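You operate a simulated robot arm through the tools that you are given. There is no shell and no other tool. Be economical: measure what you need, move in short steps, check, and stop when the job is done.

Carry out the task below with a simulated robot arm. There is one attempt and no reset: what you move stays moved.

JOB
Lift the folded frame onto the battens, scour the dried glue off the jig bed, then lay the frame back.
Fine: lay it square on the bed; put the yellow scouring pad back. What is to be rubbed or washed off counts as gone when no trace of it is left.

The check looks at the end state, three seconds after you hand in, the way a careful person would. Anything else that was tipped, shoved, dropped, spilled or broken makes it a failure.

ROBOT AND FRAMES
A 6-joint arm with a fingered hand, fixed in place. Base frame: the origin is at the foot of the arm, x ahead of it, y to its left, z up. Units: mm, rad, N and s.
With the tool pointing down near the work surface it reaches from about 120 to 800 mm from the base axis. Its first joint turns from -2.897 to 2.897 rad. Payload 5 kg.
Tool frame: the origin (TCP) lies between the finger pads and is the grasp point; the fingertips stand 43 mm ahead of it; z points along the fingers, y is the line along which they close. Largest opening 144 mm; the body of the gripper starts 50 mm behind the TCP. The gripper is a hand of 5 fingers: y runs from the thumb to the fingers, the wrist lies at [-21, -133, -233] in the tool frame.
Orientation is that of the tool frame in the base frame, as a unit quaternion [w, x, y, z]. With the fingers straight down and the wrist toward the robot, the tool's x, y and z point along [0, 1, 0], [1, 0, 0] and [0, 0, -1] of the base frame.

CONTROLS
- The arm moves only by the tool nudge_tool. Its argument "targets" is a list that holds one entry, the list of rows, each a list of 6 numbers: the shift along the tool's x, y, z in mm, then the turn, a rotation vector about the tool's x, y, z in rad. In form: [[[dx, dy, dz, rx, ry, rz], ...]]. A call has 1 to 12 rows; each row is the pose to reach, as a shift and turn from the pose commanded when the call began, along the tool's axes at that moment. Each row takes 0.2 s and may step no farther than 50 mm and 0.15 rad from the row before; otherwise, the whole call is refused. Where a pose cannot be reached the arm comes as near as it can. A force on the tool above 40 N (or 10 N above the force at the start of the call, whichever is more), or a blocked arm, ends the call early, and 0.2 s more pass. In this call time passes only in rows, and 0.2 s behind the last. It gives the time, the measured TCP pose, the force on the tool (base axes), the opening and the grip force at its end, in the units of the frame above (readings bear some noise), with the torque about the TCP (base axes, N m) and any sound that the robot's microphone picked up.
- Cameras (640 x 400 px; columns grow to the right, rows downward): "scene" is fixed at [50.4, -497.2, 1769]; the picture's right is [0.05, -1.00, 0.00], its down [-0.90, -0.04, -0.43] and it looks along [0.43, 0.02, -0.90] (base axes); focal length 349 px, centre (320, 200). "wrist" rides on the gripper at [86, -109, -168] in the tool frame; the picture's right is [-0.80, 0.28, -0.53], its down [-0.54, -0.73, 0.42] and it looks along [-0.27, 0.63, 0.73] (tool axes); focal length 275 px, centre (320, 200). There is no depth. A picture from a camera that has moved, and an enlarged one, comes with that camera's place and axes in the base frame and with its lens.
- snapshot(camera): a new picture of that camera. It takes no simulated time.
- move_column(by): slides the trunk up (or, below 0, down) by that many mm; the arm rides with it, the base frame stays. It gives what a move gives, with no picture.
- set_fingers(index, middle, ring, little, thumb_bend, thumb_turn): sets how far each is bent, from 0 (flat) to 100 (curled in); at 30 the hand is open as for a grip, at 70 the pads meet at the TCP. One left out holds its place. A second passes; each finger stops where it meets its share of the squeeze, and holds until it gets a number again. It is the only way to open and close the hand. It gives what a move gives, with no picture; readings hold the bend of each and the force on index, middle, ring, little, thumb and palm. thumb_turn goes from beside the hand (0) to across from the fingers (100), as for a grip.
- zoom(camera, box): a new picture of the part [left, top, right, bottom] of that camera's present view, enlarged. It takes no simulated time.
- close_job(): hands the job in; it is judged then, once.

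Work in short steps. Places have to be worked out from the pictures, the camera data and where the tool is seen: move nearer, look again, correct. Check each grasp and each placing, and mend what went wrong. You have 120 turns and 76 pictures in all, those below and enlarged ones among them. Open the gripper and draw the arm clear of the work before you hand the job in, unless the task says otherwise; then end with one line.

The tools are called after "Emit:" by a JSON object that holds its "op" and its "data". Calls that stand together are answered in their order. nudge_tool: Moves the arm, as the interface text tells. Its arguments: {"type":"object","properties":{"targets":{"type":"array"}},"required":["targets"]} The other tools are called the same way: move_column (by) slides the trunk up or down; set_fingers (index, middle, ring, little, thumb_bend, thumb_turn) moves the fingers one by one; snapshot (camera) takes a picture; zoom (camera, box) takes an enlarged picture of a part of a camera's view; close_job () hands the job in.

At the start:

```text
time: 0.0
tcp_pos: [432.2, -207.2, 1337.5]
tool_rot: [0.0, 0.707, 0.707, -0.001]
ft_force: [-0.2, 0.0, -0.1]
moment: [-0.02, 0.03, -0.04]
finger_gap: 143.8
grip_force: 0.1
shape: jaw
bend: [30.0, 30.0, 30.0, 30.0, 30.0, 98.0]
finger forces: [0.0, 0.0, 0.0, 0.0, 0.0, 0.0]
trunk travel left (down, up): [-525.0, 65.0]
```

scene: 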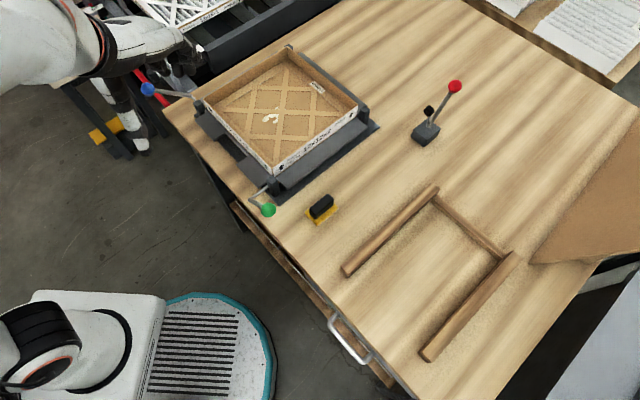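
wrist: 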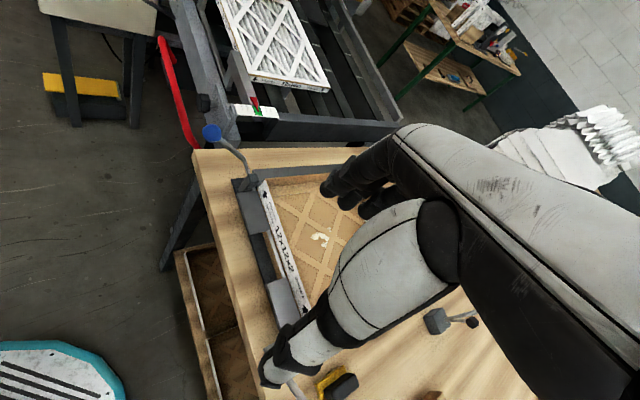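

I'll look closer at the jig with the frame, and at the battens with the pad and the lever.

Emit:
{"op": "zoom", "data": {"camera": "scene", "box": [130, 30, 390, 220]}}

Emit:
{"op": "zoom", "data": {"camera": "scene", "box": [290, 60, 550, 370]}}

```text
2.11 times, centred on (260, 125) of scene
camera zoom: at [50.4, -497.2, 1769.0], right [0.05, -1.0, 0.0], down [-0.9, -0.04, -0.43], along [0.43, 0.02, -0.9], focal length 734 px, centre (446, 358)
```

zoom: 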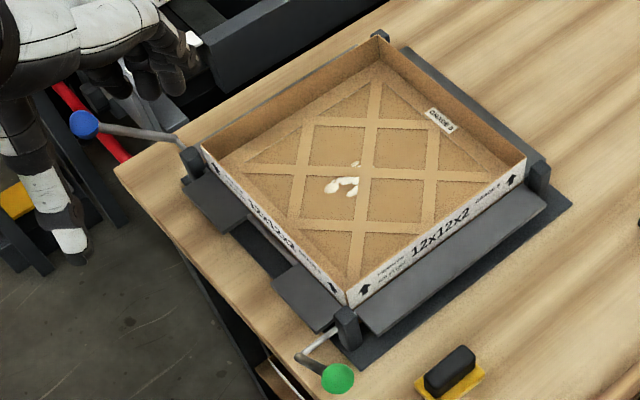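

```text
1.29 times, centred on (420, 215) of scene
camera zoom: at [50.4, -497.2, 1769.0], right [0.05, -1.0, 0.0], down [-0.9, -0.04, -0.43], along [0.43, 0.02, -0.9], focal length 450 px, centre (191, 181)
```

zoom: 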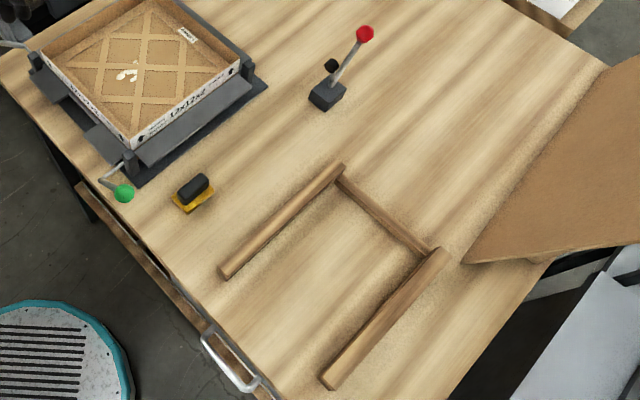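

Triangulating from both cameras: the frame is about 290 mm square, turned 45°, centred near (665,-366), with its rim near z 1058. The battens run at 45° around (270,-740), and the pad is near (390,-481). I'll turn the hand 45° and come a bit nearer to look.

Emit:
{"op": "nudge_tool", "data": {"targets": [[[0, 15, 10, 0, 0, 0.13], [0, 30, 20, 0, 0, 0.26], [0, 40, 30, 0, 0, 0.39], [0, 50, 40, 0, 0, 0.52], [0, 60, 50, 0, 0, 0.655], [0, 60, 60, 0, 0, 0.785]]]}}

Emit:
{"op": "snapshot", "data": {"camera": "wrist"}}

Emit:
{"op": "snapshot", "data": {"camera": "scene"}}

```text
time: 1.4
tcp_pos: [492.8, -208.0, 1275.8]
tool_rot: [-0.001, 0.924, 0.383, 0.0]
ft_force: [-0.2, 0.3, 0.9]
moment: [0.03, 0.01, -0.02]
finger_gap: 143.7
grip_force: 0.1
shape: jaw
bend: [30.0, 30.0, 30.0, 30.0, 30.0, 98.0]
finger forces: [0.1, 0.0, 0.0, 0.1, 0.0, 0.1]
trunk travel left (down, up): [-525.0, 65.0]
```

```text
71 pictures are left
camera wrist: at [478.1, -70.4, 1444.1], right [-0.36, -0.76, 0.53], down [-0.9, 0.13, -0.42], along [0.25, -0.63, -0.73], focal length 275 px, centre (320, 200)
```

wrist: 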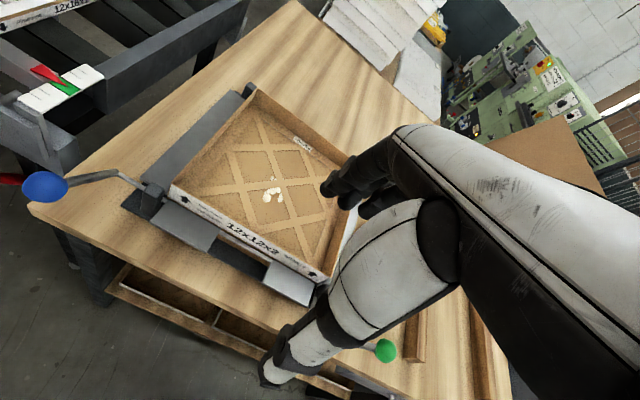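

```text
70 pictures are left
```

scene: 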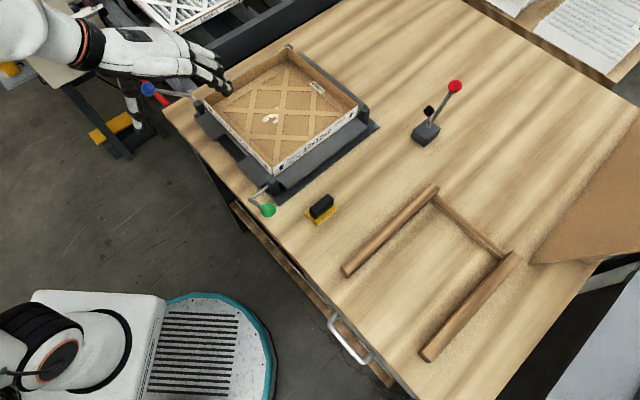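

The left-front wall's middle seems to be at about (572,-260), with a gap between two plates there. I'll zoom in to see that gap and the posts.

Emit:
{"op": "zoom", "data": {"camera": "wrist", "box": [100, 80, 380, 320]}}

Emit:
{"op": "zoom", "data": {"camera": "scene", "box": [180, 70, 330, 220]}}

```text
1.67 times, centred on (240, 200) of wrist
camera zoom: at [478.1, -70.4, 1444.1], right [-0.36, -0.76, 0.53], down [-0.9, 0.13, -0.42], along [0.25, -0.63, -0.73], focal length 459 px, centre (453, 200)
```

zoom: 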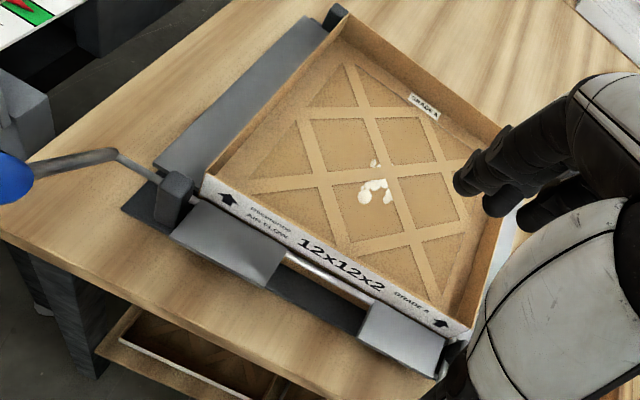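

```text
2.67 times, centred on (255, 145) of scene
camera zoom: at [50.4, -497.2, 1769.0], right [0.05, -1.0, 0.0], down [-0.9, -0.04, -0.43], along [0.43, 0.02, -0.9], focal length 930 px, centre (493, 347)
```

zoom: 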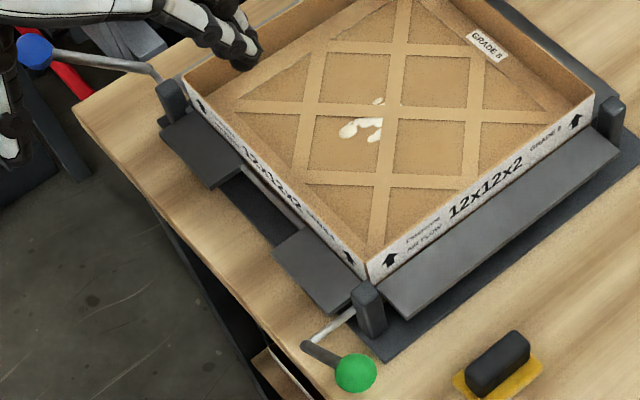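

The gap sits at the middle of the left-front wall, which is where the thumb should go. I'll narrow the hand some and move above the wall's middle at z≈1130.

Emit:
{"op": "set_fingers", "data": {"index": 48, "middle": 48, "ring": 48, "little": 48, "thumb_bend": 48}}

Emit:
{"op": "nudge_tool", "data": {"targets": [[[5, 30, 40, 0, 0, 0], [12, 60, 80, 0, 0, 0], [19, 93, 115, 0, 0, 0], [19, 93, 145, 0, 0, 0]]]}}

Emit:
{"op": "snapshot", "data": {"camera": "wrist"}}

Emit:
{"op": "zoom", "data": {"camera": "scene", "box": [130, 50, 330, 220]}}

```text
time: 2.4
tcp_pos: [493.3, -207.0, 1275.7]
tool_rot: [0.0, 0.924, 0.383, 0.001]
ft_force: [-0.2, 0.4, 0.3]
moment: [0.01, 0.02, -0.02]
finger_gap: 86.5
grip_force: 0.1
shape: fingers
bend: [48.0, 48.0, 48.0, 48.0, 48.0, 98.0]
finger forces: [0.0, 0.0, 0.0, 0.0, 0.1, 0.0]
trunk travel left (down, up): [-525.0, 65.0]
```

```text
refused: row 1 steps farther than a row can; nothing moved
```

```text
67 pictures are left
camera wrist: at [477.8, -70.5, 1444.4], right [-0.36, -0.76, 0.53], down [-0.9, 0.13, -0.42], along [0.25, -0.63, -0.73], focal length 275 px, centre (320, 200)
```

wrist: 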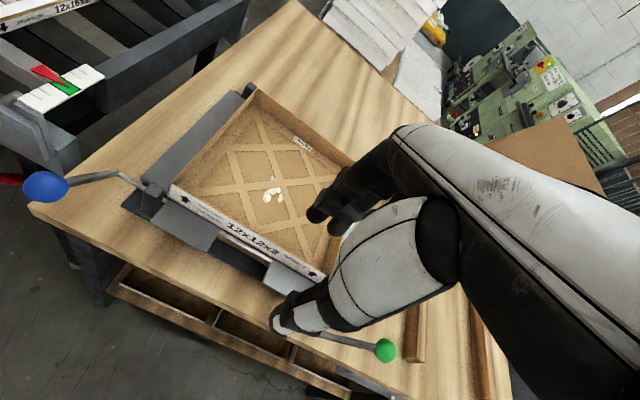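

```text
2.35 times, centred on (230, 135) of scene
camera zoom: at [50.4, -497.2, 1769.0], right [0.05, -1.0, 0.0], down [-0.9, -0.04, -0.43], along [0.43, 0.02, -0.9], focal length 821 px, centre (532, 353)
```

zoom: 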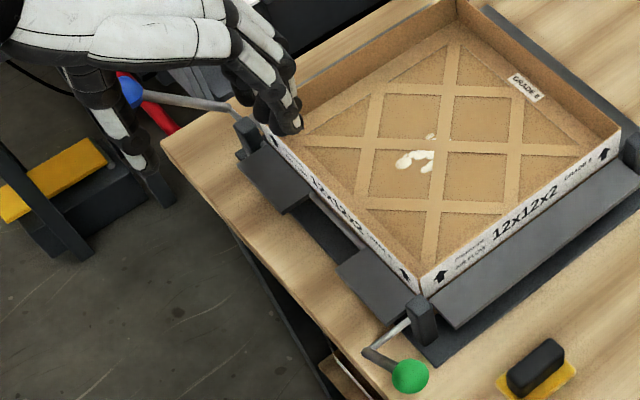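

The move was refused because one step was slightly over 50 mm, and nothing moved. I'll repeat it with smaller steps.

Emit:
{"op": "nudge_tool", "data": {"targets": [[[5, 25, 35, 0, 0, 0], [10, 50, 70, 0, 0, 0], [15, 75, 100, 0, 0, 0], [19, 93, 130, 0, 0, 0], [19, 93, 145, 0, 0, 0]]]}}

Emit:
{"op": "snapshot", "data": {"camera": "wrist"}}

Emit:
{"op": "zoom", "data": {"camera": "scene", "box": [130, 50, 330, 220]}}

```text
time: 3.6
tcp_pos: [573.4, -258.5, 1129.9]
tool_rot: [0.0, 0.924, 0.383, 0.0]
ft_force: [0.2, -0.1, -0.4]
moment: [0.01, 0.0, -0.02]
finger_gap: 86.2
grip_force: 0.2
shape: fingers
bend: [48.0, 48.0, 48.0, 48.0, 48.0, 98.0]
finger forces: [0.1, 0.1, 0.0, 0.1, 0.0, 0.0]
trunk travel left (down, up): [-525.0, 65.0]
```

```text
65 pictures are left
camera wrist: at [557.8, -122.2, 1298.5], right [-0.36, -0.76, 0.53], down [-0.9, 0.13, -0.42], along [0.25, -0.63, -0.73], focal length 275 px, centre (320, 200)
```

wrist: 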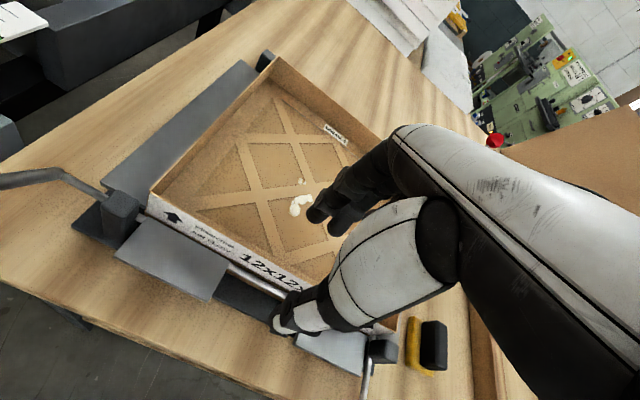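

```text
2.35 times, centred on (230, 135) of scene
camera zoom: at [50.4, -497.2, 1769.0], right [0.05, -1.0, 0.0], down [-0.9, -0.04, -0.43], along [0.43, 0.02, -0.9], focal length 821 px, centre (532, 353)
```

zoom: 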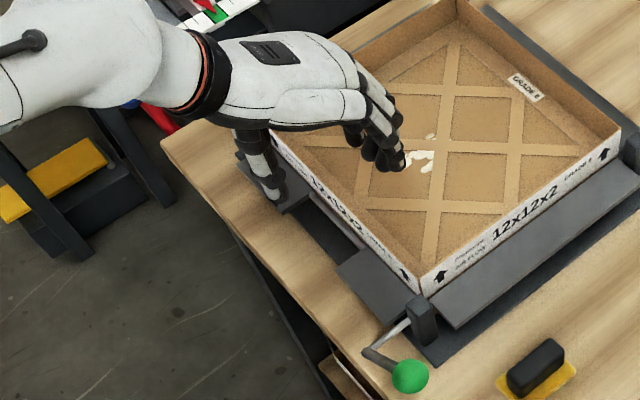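

The TCP is over the wall (computed wall line n≈589, TCP n≈588) and the gap's centre. I'll go down 65 mm and check.

Emit:
{"op": "nudge_tool", "data": {"targets": [[[0, 0, 30, 0, 0, 0], [0, 0, 50, 0, 0, 0], [0, 0, 65, 0, 0, 0]]]}}

Emit:
{"op": "zoom", "data": {"camera": "wrist", "box": [120, 100, 480, 400]}}

Emit:
{"op": "zoom", "data": {"camera": "scene", "box": [170, 50, 330, 190]}}

```text
time: 4.4
tcp_pos: [571.6, -259.1, 1066.6]
tool_rot: [0.0, 0.924, 0.382, 0.0]
ft_force: [-0.3, 0.3, 0.5]
moment: [0.0, 0.01, -0.02]
finger_gap: 86.3
grip_force: 0.1
shape: fingers
bend: [48.0, 48.0, 48.0, 48.0, 48.0, 98.0]
finger forces: [0.1, 0.0, 0.0, 0.0, 0.0, 0.1]
trunk travel left (down, up): [-525.0, 65.0]
```

```text
1.33 times, centred on (300, 250) of wrist
camera zoom: at [556.5, -122.4, 1234.4], right [-0.36, -0.76, 0.53], down [-0.9, 0.13, -0.42], along [0.25, -0.63, -0.73], focal length 367 px, centre (347, 133)
```

zoom: 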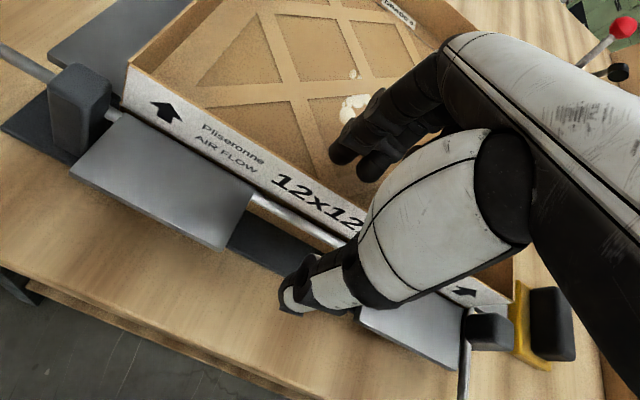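

```text
2.86 times, centred on (250, 120) of scene
camera zoom: at [50.4, -497.2, 1769.0], right [0.05, -1.0, 0.0], down [-0.9, -0.04, -0.43], along [0.43, 0.02, -0.9], focal length 997 px, centre (520, 429)
```

zoom: 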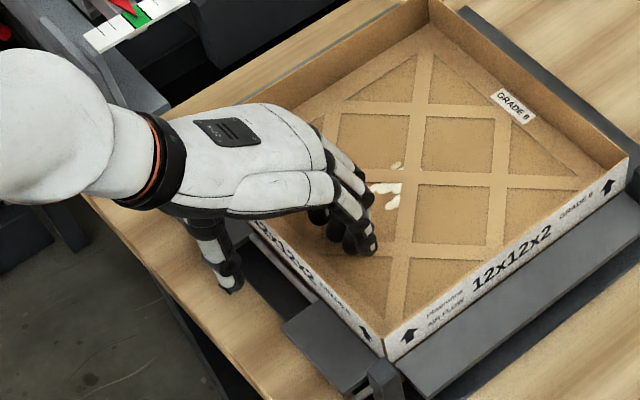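

Clear so far: thumb outside over the gap, fingers inside. I'll go down in small steps to put the pads at wall height.

Emit:
{"op": "nudge_tool", "data": {"targets": [[[0, 0, 10, 0, 0, 0], [0, 0, 18, 0, 0, 0], [0, 0, 24, 0, 0, 0]]]}}

Emit:
{"op": "zoom", "data": {"camera": "scene", "box": [170, 50, 330, 190]}}

```text
time: 5.0
tcp_pos: [576.6, -262.5, 1060.5]
tool_rot: [0.008, 0.923, 0.385, 0.009]
ft_force: [-1.7, 0.7, 13.8]
moment: [-0.53, -0.14, -0.08]
finger_gap: 85.6
grip_force: 6.7
shape: fingers
bend: [48.0, 49.0, 48.0, 48.0, 48.0, 98.0]
finger forces: [0.1, 13.0, 0.0, 0.0, 0.0, 0.1]
trunk travel left (down, up): [-525.0, 65.0]
stopped in row 3: the force on the tool passed its limit at 46 N (the readings are from after the stop); the commanded pose is now the measured one
```

```text
2.86 times, centred on (250, 120) of scene
camera zoom: at [50.4, -497.2, 1769.0], right [0.05, -1.0, 0.0], down [-0.9, -0.04, -0.43], along [0.43, 0.02, -0.9], focal length 997 px, centre (520, 429)
```

zoom: 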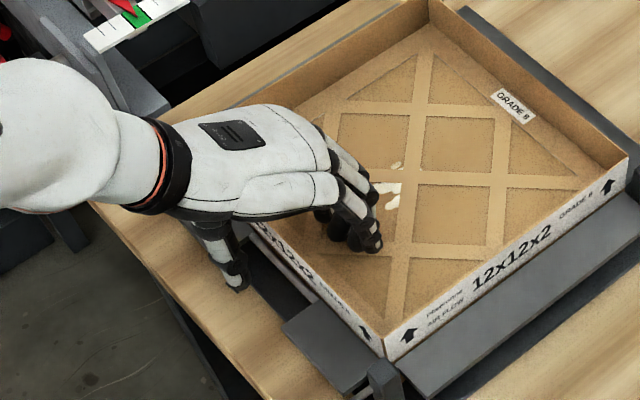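

The middle finger touched the lattice. I'll back up 8 mm, then close gradually and check how the tips sit.

Emit:
{"op": "nudge_tool", "data": {"targets": [[[-1, -5, -8, 0, 0, 0]]]}}

Emit:
{"op": "set_fingers", "data": {"index": 60, "middle": 60, "ring": 60, "little": 60, "thumb_bend": 58}}

Emit:
{"op": "zoom", "data": {"camera": "scene", "box": [170, 50, 330, 190]}}

Emit:
{"op": "zoom", "data": {"camera": "wrist", "box": [120, 100, 480, 400]}}

```text
time: 5.4
tcp_pos: [572.6, -257.6, 1063.5]
tool_rot: [0.006, 0.923, 0.384, 0.004]
ft_force: [-0.9, -0.5, 0.6]
moment: [0.01, -0.03, -0.01]
finger_gap: 86.1
grip_force: 0.0
shape: fingers
bend: [48.0, 48.0, 48.0, 48.0, 48.0, 98.0]
finger forces: [0.0, 0.0, 0.1, 0.0, 0.0, 0.0]
trunk travel left (down, up): [-525.0, 65.0]
```

```text
time: 6.4
tcp_pos: [572.2, -257.5, 1065.5]
tool_rot: [0.007, 0.923, 0.385, 0.007]
ft_force: [-0.1, 0.4, -0.4]
moment: [0.02, -0.02, -0.01]
finger_gap: 48.7
grip_force: 0.2
shape: fingers
bend: [60.0, 60.0, 60.0, 60.0, 57.0, 98.0]
finger forces: [0.1, 0.1, 0.0, 0.0, 0.0, 0.1]
trunk travel left (down, up): [-525.0, 65.0]
```

```text
2.86 times, centred on (250, 120) of scene
camera zoom: at [50.4, -497.2, 1769.0], right [0.05, -1.0, 0.0], down [-0.9, -0.04, -0.43], along [0.43, 0.02, -0.9], focal length 997 px, centre (520, 429)
```

zoom: 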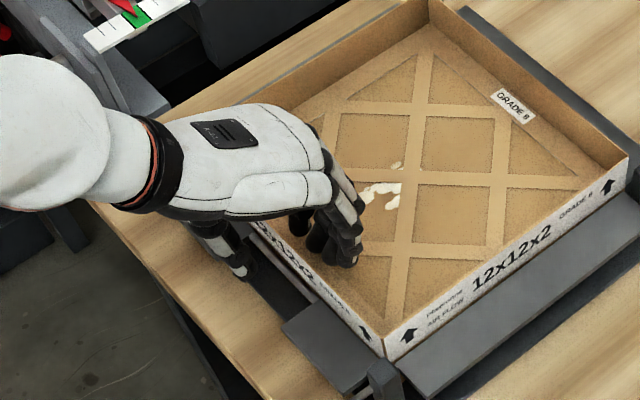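

```text
1.33 times, centred on (300, 250) of wrist
camera zoom: at [554.6, -120.0, 1232.7], right [-0.37, -0.76, 0.54], down [-0.89, 0.12, -0.44], along [0.27, -0.64, -0.72], focal length 367 px, centre (347, 133)
```

zoom: 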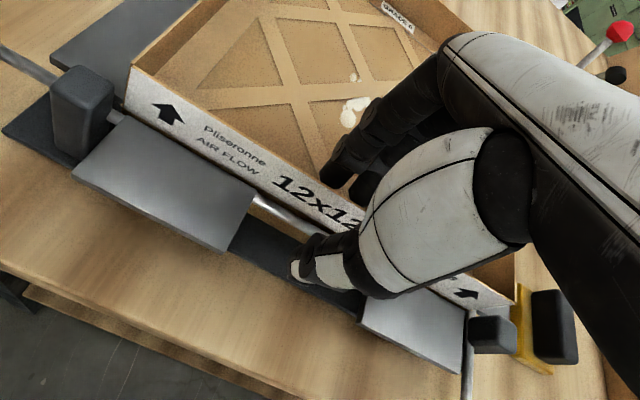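

Now with a narrower hand I'll lower about 12 mm and watch for contact, then squeeze onto the wall.

Emit:
{"op": "nudge_tool", "data": {"targets": [[[0, 0, 6, 0, 0, 0], [0, 0, 11, 0, 0, 0]]]}}

Emit:
{"op": "set_fingers", "data": {"index": 68, "middle": 68, "ring": 68, "little": 68, "thumb_bend": 68}}

Emit:
{"op": "zoom", "data": {"camera": "wrist", "box": [120, 100, 480, 400]}}

```text
time: 7.0
tcp_pos: [573.7, -258.0, 1060.5]
tool_rot: [0.012, 0.923, 0.385, 0.009]
ft_force: [1.0, -1.6, 24.0]
moment: [-0.47, -0.7, 0.01]
finger_gap: 47.9
grip_force: 12.6
shape: fingers
bend: [60.0, 60.0, 60.0, 60.0, 57.0, 98.0]
finger forces: [17.1, 8.0, 0.1, 0.1, 0.0, 0.1]
trunk travel left (down, up): [-525.0, 65.0]
```

```text
time: 8.0
tcp_pos: [574.1, -257.9, 1060.4]
tool_rot: [0.01, 0.923, 0.384, 0.009]
ft_force: [6.4, -8.4, 35.8]
moment: [-0.77, -1.45, -0.2]
finger_gap: 27.6
grip_force: 18.0
shape: fingers
bend: [61.0, 68.0, 68.0, 68.0, 68.0, 98.0]
finger forces: [35.7, 0.1, 0.0, 0.1, 0.0, 0.0]
trunk travel left (down, up): [-525.0, 65.0]
```

```text
1.33 times, centred on (300, 250) of wrist
camera zoom: at [554.0, -120.7, 1226.4], right [-0.37, -0.76, 0.53], down [-0.89, 0.12, -0.45], along [0.27, -0.64, -0.72], focal length 367 px, centre (347, 133)
```

zoom: 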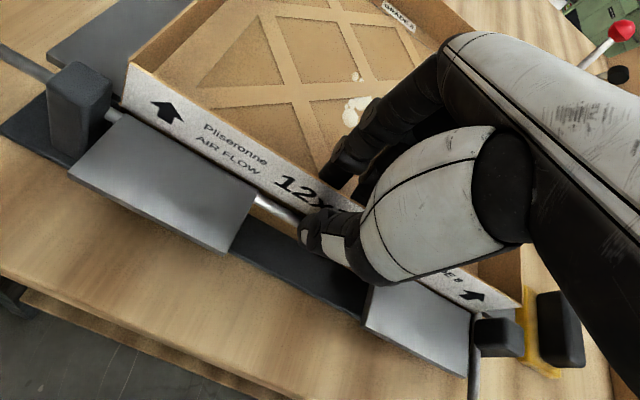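

The index tip is pressing on the lattice. I'll raise 5 mm to free it and then close on the wall.

Emit:
{"op": "nudge_tool", "data": {"targets": [[[0, 0, -4, 0, 0, 0], [0, 0, -7, 0, 0, 0]]]}}

Emit:
{"op": "set_fingers", "data": {"index": 70, "middle": 72, "ring": 72, "little": 72, "thumb_bend": 72}}

Emit:
{"op": "zoom", "data": {"camera": "wrist", "box": [120, 100, 480, 400]}}

Emit:
{"op": "zoom", "data": {"camera": "scene", "box": [170, 50, 330, 190]}}

```text
time: 8.6
tcp_pos: [570.8, -257.6, 1059.8]
tool_rot: [0.005, 0.923, 0.384, 0.004]
ft_force: [3.4, -1.4, 10.0]
moment: [-0.17, -0.42, -0.03]
finger_gap: 19.7
grip_force: 5.6
shape: fingers
bend: [65.0, 68.0, 68.0, 68.0, 68.0, 98.0]
finger forces: [10.7, 0.1, 0.1, 0.0, 0.0, 0.0]
trunk travel left (down, up): [-525.0, 65.0]
```

```text
time: 9.6
tcp_pos: [571.5, -258.6, 1062.1]
tool_rot: [0.008, 0.923, 0.384, 0.005]
ft_force: [0.4, 0.2, -0.3]
moment: [0.03, 0.0, 0.02]
finger_gap: 6.6
grip_force: 2.4
shape: fingers
bend: [69.0, 72.0, 72.0, 72.0, 71.0, 97.0]
finger forces: [1.2, 1.4, 0.0, 0.1, 2.6, 0.0]
trunk travel left (down, up): [-525.0, 65.0]
```

```text
1.33 times, centred on (300, 250) of wrist
camera zoom: at [554.0, -120.6, 1228.6], right [-0.37, -0.76, 0.54], down [-0.89, 0.12, -0.44], along [0.27, -0.64, -0.72], focal length 367 px, centre (347, 133)
```

zoom: 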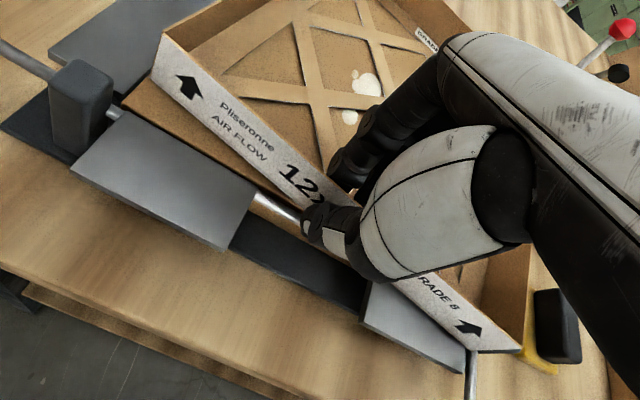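

```text
2.86 times, centred on (250, 120) of scene
camera zoom: at [50.4, -497.2, 1769.0], right [0.05, -1.0, 0.0], down [-0.9, -0.04, -0.43], along [0.43, 0.02, -0.9], focal length 997 px, centre (520, 429)
```

zoom: 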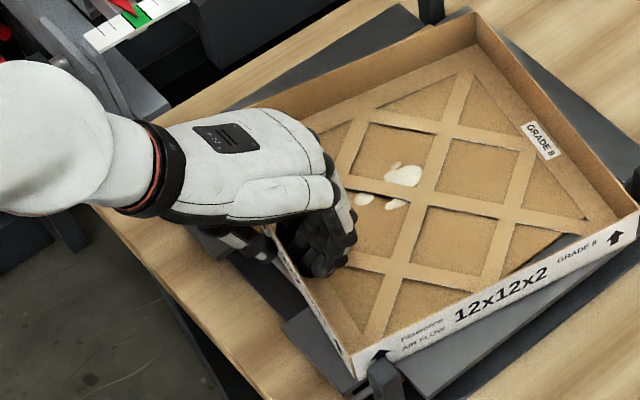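

The frame has slewed a few degrees as the fingers closed. The lattice belongs to the frame, and the glue is on the bed below. I'll firm the grip before lifting.

Emit:
{"op": "set_fingers", "data": {"index": 78, "middle": 78, "ring": 78, "little": 78, "thumb_bend": 78}}

Emit:
{"op": "zoom", "data": {"camera": "scene", "box": [170, 50, 330, 190]}}

```text
time: 10.6
tcp_pos: [573.0, -258.7, 1061.3]
tool_rot: [0.008, 0.923, 0.385, 0.006]
ft_force: [5.4, 1.9, -0.3]
moment: [0.17, -0.21, 0.4]
finger_gap: 3.6
grip_force: 19.5
shape: fingers
bend: [73.0, 75.0, 77.0, 78.0, 72.0, 96.0]
finger forces: [6.8, 7.7, 5.1, 0.0, 18.6, 0.0]
trunk travel left (down, up): [-525.0, 65.0]
```

```text
2.86 times, centred on (250, 120) of scene
camera zoom: at [50.4, -497.2, 1769.0], right [0.05, -1.0, 0.0], down [-0.9, -0.04, -0.43], along [0.43, 0.02, -0.9], focal length 997 px, centre (520, 429)
```

zoom: 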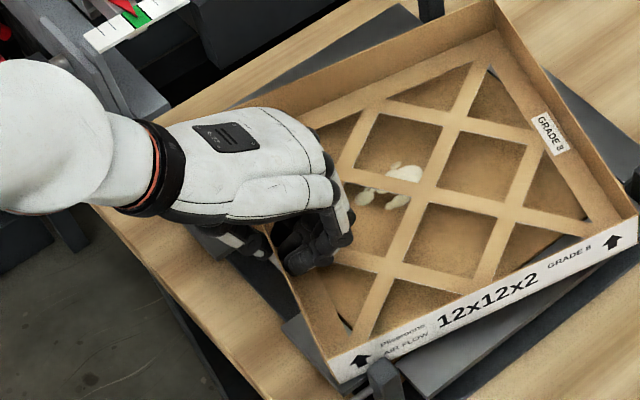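

The frame is held with about 20 N between the thumb and three fingers. I'll lift it straight up, slowly at first.

Emit:
{"op": "nudge_tool", "data": {"targets": [[[0, 0, -10, 0, 0, 0], [0, 0, -20, 0, 0, 0], [0, 0, -35, 0, 0, 0], [0, 0, -60, 0, 0, 0], [0, 0, -90, 0, 0, 0]]]}}

Emit:
{"op": "snapshot", "data": {"camera": "scene"}}

Emit:
{"op": "snapshot", "data": {"camera": "wrist"}}

```text
time: 11.8
tcp_pos: [569.6, -258.0, 1150.8]
tool_rot: [0.006, 0.923, 0.384, 0.005]
ft_force: [0.1, 0.1, -0.2]
moment: [0.04, -0.02, 0.02]
finger_gap: 4.7
grip_force: 14.0
shape: fingers
bend: [73.0, 78.0, 78.0, 78.0, 73.0, 95.0]
finger forces: [11.0, 3.2, 0.0, 0.0, 14.3, 0.1]
trunk travel left (down, up): [-525.0, 65.0]
```

```text
54 pictures are left
```

scene: 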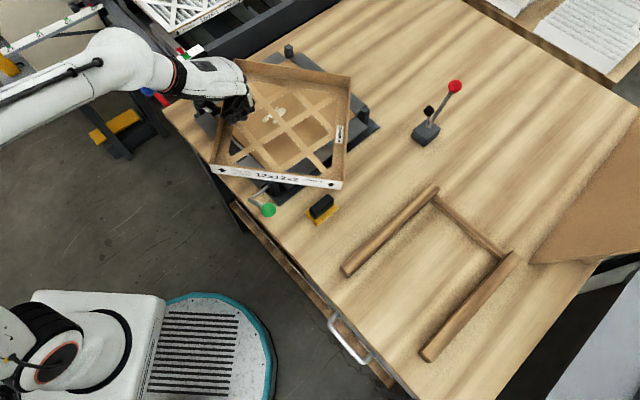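

```text
53 pictures are left
camera wrist: at [552.2, -119.9, 1317.7], right [-0.37, -0.76, 0.53], down [-0.89, 0.12, -0.44], along [0.27, -0.64, -0.72], focal length 275 px, centre (320, 200)
```

wrist: 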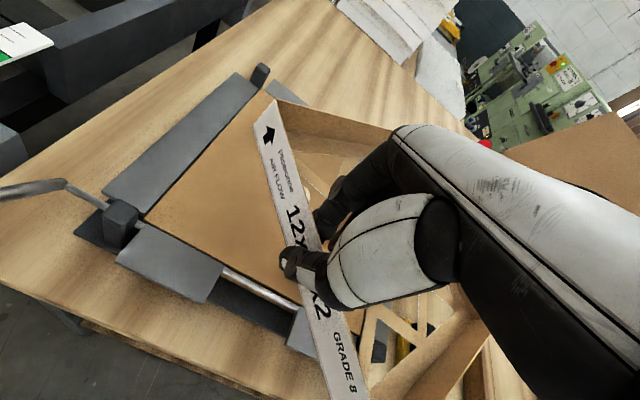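

The frame is up and stable, but it has pivoted about 45° clockwise in the pinch. I'll raise it a bit more and carry half the way to the battens, leaving the turn for the second half.

Emit:
{"op": "nudge_tool", "data": {"targets": [[[0, 0, -25, 0, 0, 0], [0, 0, -50, 0, 0, 0], [-28, -4, -60, 0, 0, 0], [-58, -8, -60, 0, 0, 0], [-88, -12, -60, 0, 0, 0], [-118, -16, -60, 0, 0, 0], [-148, -20, -60, 0, 0, 0], [-178, -24, -60, 0, 0, 0], [-208, -28, -60, 0, 0, 0], [-238, -32, -60, 0, 0, 0], [-272, -35, -60, 0, 0, 0]]]}}

Emit:
{"op": "snapshot", "data": {"camera": "scene"}}

```text
time: 14.2
tcp_pos: [354.7, -424.8, 1207.6]
tool_rot: [0.008, 0.923, 0.385, 0.005]
ft_force: [0.0, -0.4, -0.1]
moment: [0.02, -0.02, 0.01]
finger_gap: 4.7
grip_force: 13.8
shape: fingers
bend: [73.0, 78.0, 78.0, 78.0, 73.0, 95.0]
finger forces: [11.4, 3.0, 0.1, 0.0, 14.5, 0.0]
trunk travel left (down, up): [-525.0, 65.0]
```

```text
52 pictures are left
```

scene: 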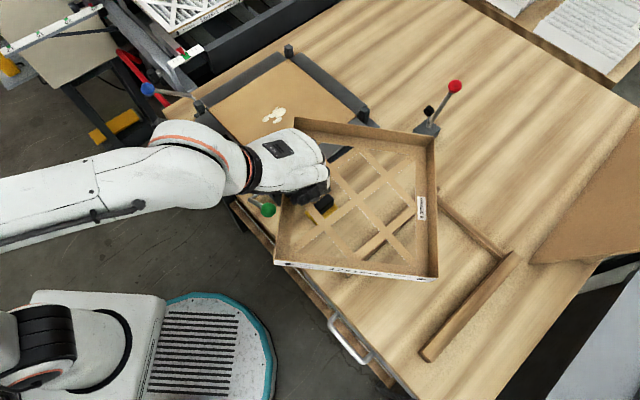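

The carry is stable; the frame is about 47° off its original yaw, with the grip at the wall's middle. I'll carry on to (160,-625) while turning the hand back, so the frame lines up with the battens.

Emit:
{"op": "nudge_tool", "data": {"targets": [[[-25, 0, 0, 0, 0, -0.075], [-51, 1, 0, 0, 0, -0.15], [-76, 1, 0, 0, 0, -0.225], [-102, 1, 0, 0, 0, -0.3], [-127, 2, 0, 0, 0, -0.375], [-152, 2, 0, 0, 0, -0.45], [-178, 2, 0, 0, 0, -0.53], [-203, 3, 0, 0, 0, -0.605], [-228, 3, 0, 0, 0, -0.68], [-254, 3, 0, 0, 0, -0.755], [-279, 3, 0, 0, 0, -0.83]]]}}

Emit:
{"op": "snapshot", "data": {"camera": "scene"}}

Emit:
{"op": "snapshot", "data": {"camera": "wrist"}}

```text
time: 16.6
tcp_pos: [157.3, -625.3, 1208.1]
tool_rot: [0.009, 0.69, 0.724, 0.003]
ft_force: [-0.7, -0.5, 0.5]
moment: [0.09, 0.06, 0.04]
finger_gap: 4.6
grip_force: 14.6
shape: fingers
bend: [73.0, 78.0, 78.0, 78.0, 73.0, 95.0]
finger forces: [11.8, 3.1, 0.1, 0.0, 14.7, 0.0]
trunk travel left (down, up): [-525.0, 65.0]
```

```text
51 pictures are left
```

scene: 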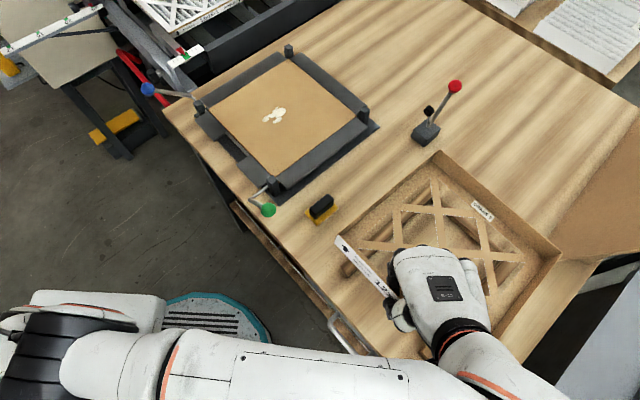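

```text
50 pictures are left
camera wrist: at [43.2, -545.4, 1373.6], right [0.31, -0.78, 0.55], down [-0.69, -0.58, -0.43], along [0.65, -0.24, -0.72], focal length 275 px, centre (320, 200)
```

wrist: 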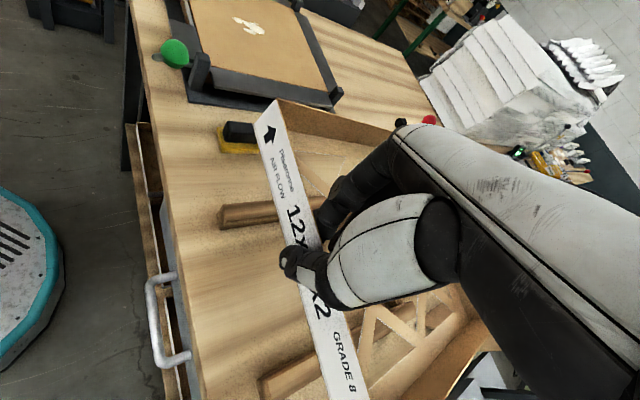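

The frame is centred over the battens (centre ≈(258,-725)) and lines up with them, but its far side seems to droop about 8–10°. I'll tilt the hand to level it and come down partway.

Emit:
{"op": "nudge_tool", "data": {"targets": [[[0, 0, 20, -0.05, -0.05, 0], [0, 0, 45, -0.1, -0.1, 0], [0, 0, 70, -0.1, -0.1, 0], [0, 0, 95, -0.1, -0.1, 0]]]}}

Emit:
{"op": "zoom", "data": {"camera": "scene", "box": [300, 130, 620, 390]}}

Emit:
{"op": "snapshot", "data": {"camera": "wrist"}}

```text
time: 17.6
tcp_pos: [160.2, -626.8, 1113.5]
tool_rot: [0.081, 0.688, 0.721, 0.004]
ft_force: [-0.3, 0.2, -0.6]
moment: [0.05, 0.02, -0.02]
finger_gap: 4.3
grip_force: 14.8
shape: fingers
bend: [73.0, 78.0, 78.0, 78.0, 73.0, 95.0]
finger forces: [11.7, 3.2, 0.0, 0.0, 14.9, 0.1]
trunk travel left (down, up): [-525.0, 65.0]
```

```text
1.54 times, centred on (460, 260) of scene
camera zoom: at [50.4, -497.2, 1769.0], right [0.05, -1.0, 0.0], down [-0.9, -0.04, -0.43], along [0.43, 0.02, -0.9], focal length 537 px, centre (105, 108)
```

zoom: 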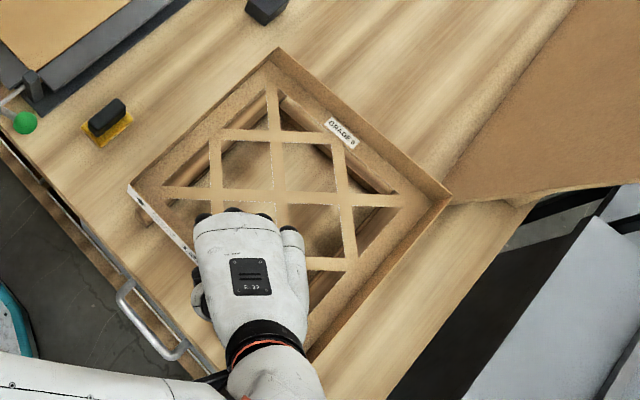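

```text
48 pictures are left
camera wrist: at [30.3, -531.2, 1257.7], right [0.25, -0.72, 0.65], down [-0.65, -0.62, -0.44], along [0.72, -0.31, -0.62], focal length 275 px, centre (320, 200)
```

wrist: 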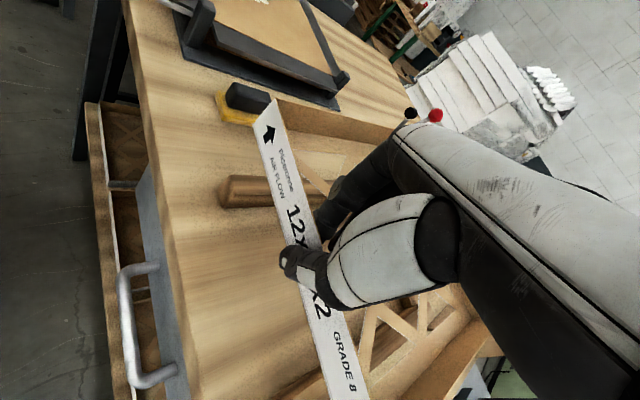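

The frame now looks level within measurement error, centred at (265,-728). I'll lower straight down about 45 mm.

Emit:
{"op": "nudge_tool", "data": {"targets": [[[2, -2, 20, 0, 0, 0], [4, -4, 38, 0, 0, 0], [4.6, -4.6, 46, 0, 0, 0], [5.2, -5.2, 52, 0, 0, 0]]]}}

Emit:
{"op": "zoom", "data": {"camera": "wrist", "box": [160, 60, 520, 400]}}

Emit:
{"op": "zoom", "data": {"camera": "scene", "box": [300, 130, 620, 390]}}

```text
time: 18.6
tcp_pos: [160.7, -628.2, 1060.3]
tool_rot: [0.079, 0.688, 0.722, 0.003]
ft_force: [0.1, -0.1, -0.4]
moment: [0.03, 0.04, 0.04]
finger_gap: 4.5
grip_force: 15.2
shape: fingers
bend: [73.0, 78.0, 78.0, 78.0, 73.0, 95.0]
finger forces: [11.8, 3.1, 0.0, 0.0, 15.1, 0.0]
trunk travel left (down, up): [-525.0, 65.0]
```

```text
1.18 times, centred on (340, 230) of wrist
camera zoom: at [30.7, -531.2, 1204.9], right [0.25, -0.72, 0.65], down [-0.65, -0.62, -0.44], along [0.72, -0.31, -0.62], focal length 324 px, centre (296, 165)
```

zoom: 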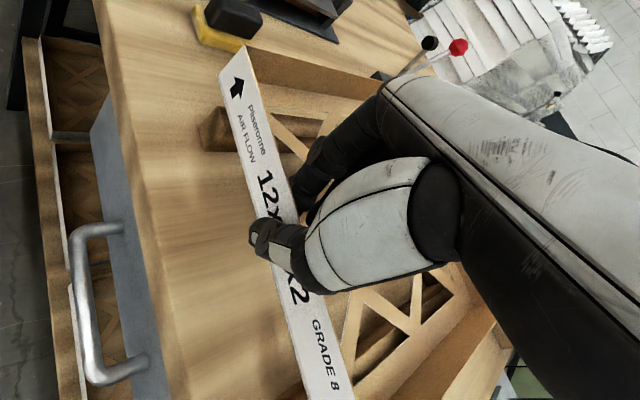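

```text
1.54 times, centred on (460, 260) of scene
camera zoom: at [50.4, -497.2, 1769.0], right [0.05, -1.0, 0.0], down [-0.9, -0.04, -0.43], along [0.43, 0.02, -0.9], focal length 537 px, centre (105, 108)
```

zoom: 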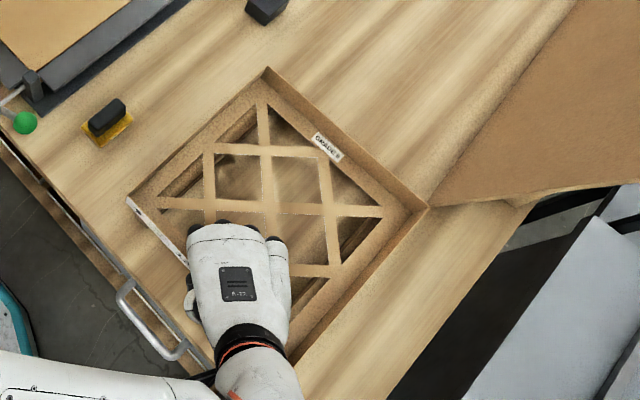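

Still free. The frame is over both batten ends, so I'll lower in fine steps until contact.

Emit:
{"op": "nudge_tool", "data": {"targets": [[[0.6, -0.6, 6, 0, 0, 0], [1.2, -1.2, 12, 0, 0, 0], [1.8, -1.8, 18, 0, 0, 0]]]}}

Emit:
{"op": "zoom", "data": {"camera": "wrist", "box": [160, 60, 520, 400]}}

```text
time: 19.4
tcp_pos: [160.7, -626.9, 1045.2]
tool_rot: [0.081, 0.688, 0.721, 0.003]
ft_force: [-1.7, 2.5, 16.6]
moment: [0.19, 0.01, 0.03]
finger_gap: 4.1
grip_force: 20.3
shape: fingers
bend: [73.0, 78.0, 78.0, 78.0, 73.0, 95.0]
finger forces: [18.8, 3.0, 0.0, 0.0, 18.4, 0.0]
trunk travel left (down, up): [-525.0, 65.0]
```

```text
1.18 times, centred on (340, 230) of wrist
camera zoom: at [30.9, -530.2, 1189.3], right [0.25, -0.72, 0.65], down [-0.65, -0.62, -0.44], along [0.72, -0.31, -0.62], focal length 324 px, centre (296, 165)
```

zoom: 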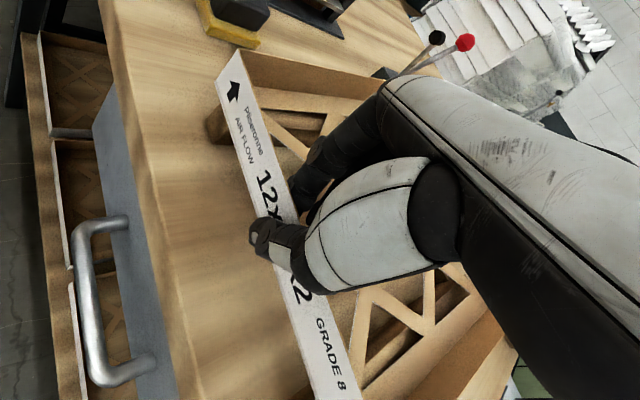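

Contact with 16 N up, so the frame rests on the battens. I'll ease up 2 mm and open the hand.

Emit:
{"op": "nudge_tool", "data": {"targets": [[[-0.2, 0.2, -2, 0, 0, 0]]]}}

Emit:
{"op": "set_fingers", "data": {"index": 66, "middle": 66, "ring": 66, "little": 66, "thumb_bend": 64}}

Emit:
{"op": "zoom", "data": {"camera": "scene", "box": [300, 130, 620, 390]}}

```text
time: 19.8
tcp_pos: [161.7, -627.6, 1045.6]
tool_rot: [0.08, 0.688, 0.722, 0.004]
ft_force: [-1.4, -0.1, 15.8]
moment: [0.14, -0.05, -0.03]
finger_gap: 4.0
grip_force: 19.4
shape: fingers
bend: [73.0, 78.0, 78.0, 78.0, 73.0, 95.0]
finger forces: [18.5, 2.5, 0.1, 0.0, 17.6, 0.0]
trunk travel left (down, up): [-525.0, 65.0]
```

```text
time: 20.8
tcp_pos: [161.4, -625.5, 1046.5]
tool_rot: [0.081, 0.688, 0.721, 0.004]
ft_force: [1.4, -3.9, 32.2]
moment: [0.07, -0.44, -0.04]
finger_gap: 17.2
grip_force: 18.3
shape: fingers
bend: [71.0, 67.0, 66.0, 66.0, 64.0, 97.0]
finger forces: [33.2, 3.0, 0.0, 0.0, 0.2, 0.0]
trunk travel left (down, up): [-525.0, 65.0]
```

```text
1.54 times, centred on (460, 260) of scene
camera zoom: at [50.4, -497.2, 1769.0], right [0.05, -1.0, 0.0], down [-0.9, -0.04, -0.43], along [0.43, 0.02, -0.9], focal length 537 px, centre (105, 108)
```

zoom: 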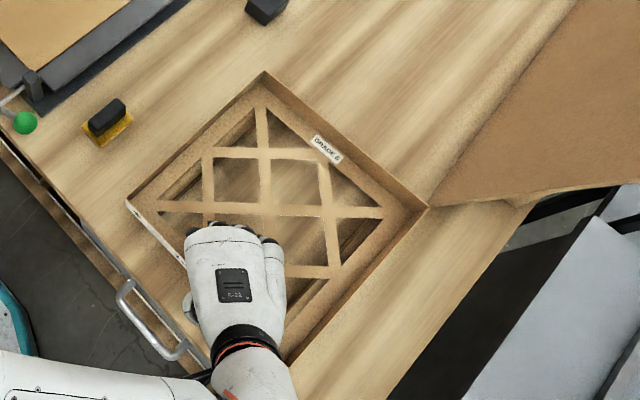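

The thumb is free and the index tip presses down on the frame's flange. I'll raise 12 mm, open further, and rise clear.

Emit:
{"op": "nudge_tool", "data": {"targets": [[[-0.4, 0.4, -4, 0, 0, 0], [-1.2, 1.2, -12, 0, 0, 0]]]}}

Emit:
{"op": "set_fingers", "data": {"index": 58, "middle": 58, "ring": 58, "little": 58, "thumb_bend": 55}}

Emit:
{"op": "zoom", "data": {"camera": "scene", "box": [300, 130, 620, 390]}}

Emit:
{"op": "snapshot", "data": {"camera": "wrist"}}

```text
time: 21.4
tcp_pos: [161.0, -627.1, 1053.9]
tool_rot: [0.077, 0.687, 0.722, 0.005]
ft_force: [0.4, -0.4, 0.5]
moment: [0.02, 0.01, 0.0]
finger_gap: 24.4
grip_force: 0.1
shape: fingers
bend: [66.0, 66.0, 66.0, 66.0, 64.0, 97.0]
finger forces: [0.0, 0.0, 0.0, 0.0, 0.0, 0.0]
trunk travel left (down, up): [-525.0, 65.0]
```

```text
time: 22.4
tcp_pos: [161.4, -627.2, 1056.6]
tool_rot: [0.079, 0.688, 0.722, 0.004]
ft_force: [0.0, 0.0, 0.3]
moment: [-0.01, 0.0, -0.02]
finger_gap: 56.2
grip_force: 0.1
shape: fingers
bend: [57.0, 57.0, 57.0, 57.0, 55.0, 97.0]
finger forces: [0.1, 0.0, 0.0, 0.0, 0.0, 0.0]
trunk travel left (down, up): [-525.0, 65.0]
```

```text
1.54 times, centred on (460, 260) of scene
camera zoom: at [50.4, -497.2, 1769.0], right [0.05, -1.0, 0.0], down [-0.9, -0.04, -0.43], along [0.43, 0.02, -0.9], focal length 537 px, centre (105, 108)
```

zoom: 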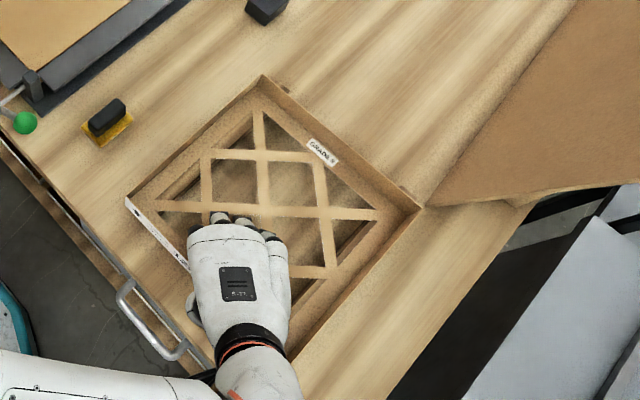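

```text
42 pictures are left
camera wrist: at [31.3, -532.1, 1201.4], right [0.25, -0.72, 0.65], down [-0.65, -0.62, -0.44], along [0.72, -0.31, -0.62], focal length 275 px, centre (320, 200)
```

wrist: 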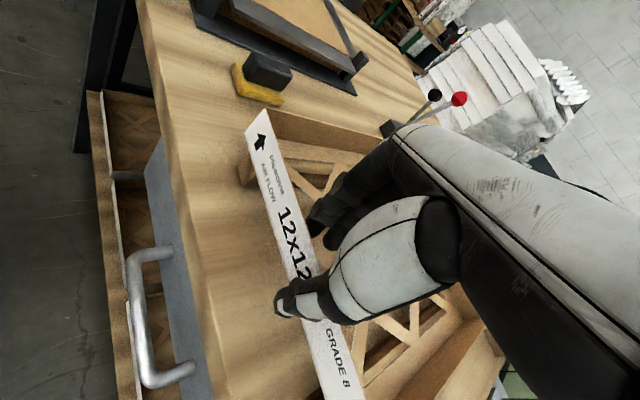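

The frame sits freely on the battens. I'll rise straight up clear of it, and take a picture of the result.

Emit:
{"op": "nudge_tool", "data": {"targets": [[[-2, 2, -20, 0, 0, 0], [-5, 5, -50, 0, 0, 0], [-9, 9, -90, 0.05, 0.05, 0], [-13, 13, -130, 0.1, 0.1, 0]]]}}

Emit:
{"op": "snapshot", "data": {"camera": "scene"}}

```text
time: 23.4
tcp_pos: [159.9, -625.7, 1187.7]
tool_rot: [0.008, 0.69, 0.724, 0.002]
ft_force: [0.7, -0.4, -0.6]
moment: [0.02, 0.01, -0.02]
finger_gap: 56.3
grip_force: 0.0
shape: fingers
bend: [57.0, 57.0, 57.0, 57.0, 55.0, 97.0]
finger forces: [0.0, 0.1, 0.1, 0.0, 0.0, 0.0]
trunk travel left (down, up): [-525.0, 65.0]
```

```text
41 pictures are left
```

scene: 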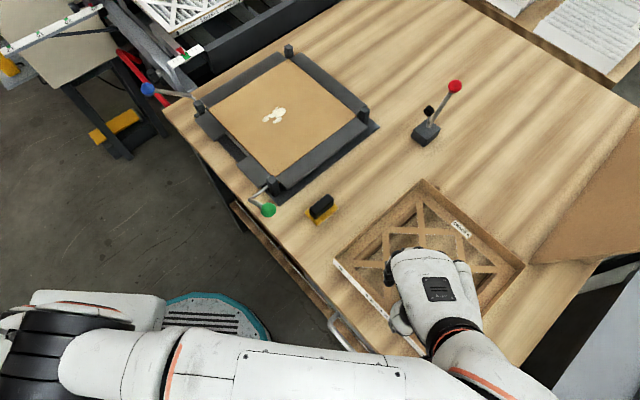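

Good. Now I'll look at the pad and the bed closely.

Emit:
{"op": "zoom", "data": {"camera": "scene", "box": [280, 170, 360, 240]}}

Emit:
{"op": "zoom", "data": {"camera": "scene", "box": [180, 40, 390, 215]}}

Emit:
{"op": "snapshot", "data": {"camera": "wrist"}}

```text
5.71 times, centred on (320, 205) of scene
camera zoom: at [50.4, -497.2, 1769.0], right [0.05, -1.0, 0.0], down [-0.9, -0.04, -0.43], along [0.43, 0.02, -0.9], focal length 1993 px, centre (320, 171)
```

zoom: 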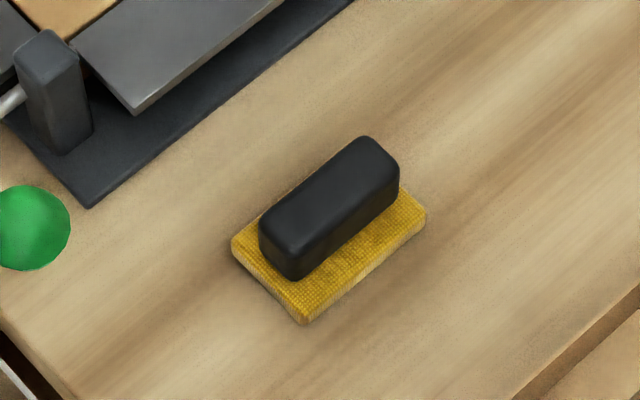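

```text
2.29 times, centred on (285, 128) of scene
camera zoom: at [50.4, -497.2, 1769.0], right [0.05, -1.0, 0.0], down [-0.9, -0.04, -0.43], along [0.43, 0.02, -0.9], focal length 797 px, centre (400, 366)
```

zoom: 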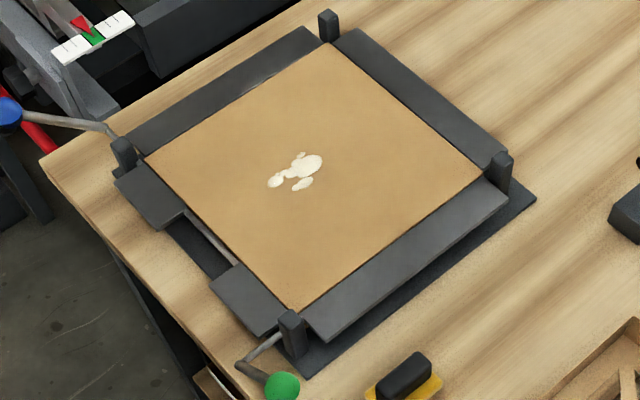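

```text
38 pictures are left
camera wrist: at [46.4, -545.1, 1353.6], right [0.31, -0.78, 0.54], down [-0.69, -0.58, -0.43], along [0.65, -0.24, -0.72], focal length 275 px, centre (320, 200)
```

wrist: 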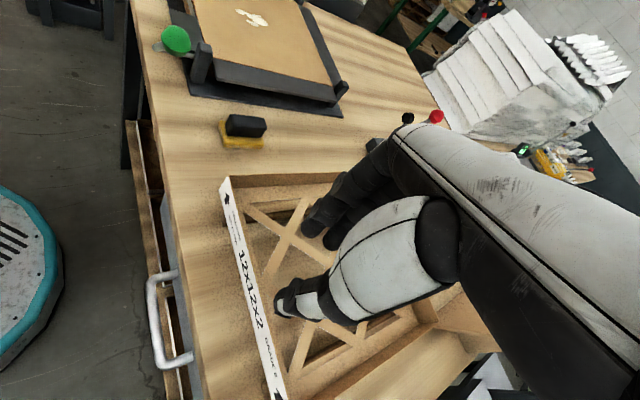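

The pad's handle is centred near (409,-485) with its top at about z 1002, its long axis along (1,-1); the table is around z 958. I'll curl the ring and little fingers out of the way, then move above the pad turning the hand so it closes across the handle.

Emit:
{"op": "set_fingers", "data": {"index": 52, "middle": 52, "ring": 100, "little": 100, "thumb_bend": 52}}

Emit:
{"op": "nudge_tool", "data": {"targets": [[[12, 23, 0, 0, 0, -0.067], [24, 46, 0, 0, 0, -0.134], [35, 70, 0, 0, 0, -0.2], [47, 93, 0, 0, 0, -0.27], [59, 116, 0, 0, 0, -0.336], [71, 139, 0, 0, 0, -0.404], [83, 162, 0, 0, 0, -0.47], [94, 185, 0, 0, 0, -0.54], [106, 209, 0, 0, 0, -0.605], [118, 232, 0, 0, 0, -0.67], [130, 255, 20, 0, 0, -0.74], [130, 255, 60, 0, 0, -0.74]]]}}

Emit:
{"op": "snapshot", "data": {"camera": "wrist"}}

Emit:
{"op": "snapshot", "data": {"camera": "scene"}}

```text
time: 24.4
tcp_pos: [160.2, -625.9, 1187.7]
tool_rot: [0.008, 0.69, 0.724, 0.003]
ft_force: [0.5, -0.6, 0.3]
moment: [-0.01, -0.03, -0.02]
finger_gap: 70.9
grip_force: 0.1
shape: fingers
bend: [52.0, 52.0, 100.0, 100.0, 52.0, 97.0]
finger forces: [0.0, 0.0, 0.0, 0.0, 0.0, 0.0]
trunk travel left (down, up): [-525.0, 65.0]
```

```text
time: 27.0
tcp_pos: [408.0, -482.1, 1129.0]
tool_rot: [0.009, 0.38, 0.925, -0.001]
ft_force: [0.5, -0.3, 0.4]
moment: [0.0, 0.02, 0.01]
finger_gap: 71.1
grip_force: 0.1
shape: fingers
bend: [52.0, 52.0, 100.0, 100.0, 52.0, 97.0]
finger forces: [0.1, 0.0, 0.0, 0.1, 0.1, 0.0]
trunk travel left (down, up): [-525.0, 65.0]
```

```text
37 pictures are left
camera wrist: at [268.4, -498.8, 1295.7], right [0.76, -0.35, 0.55], down [-0.12, -0.9, -0.42], along [0.64, 0.25, -0.72], focal length 275 px, centre (320, 200)
```

wrist: 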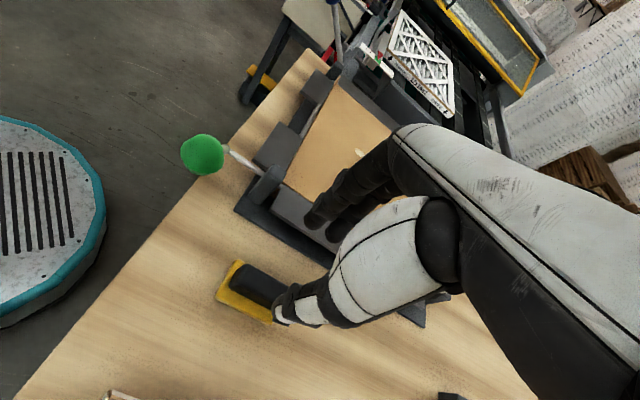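

```text
36 pictures are left
```

scene: 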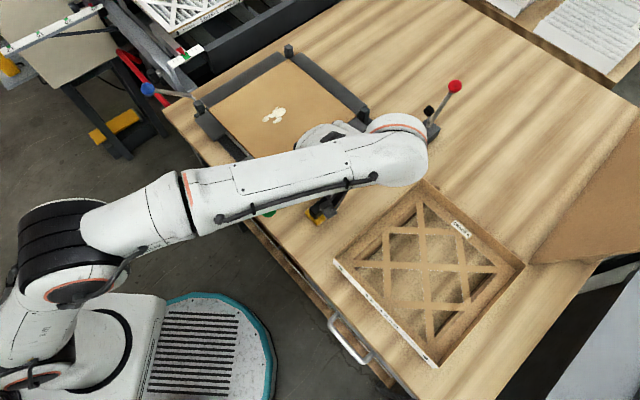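

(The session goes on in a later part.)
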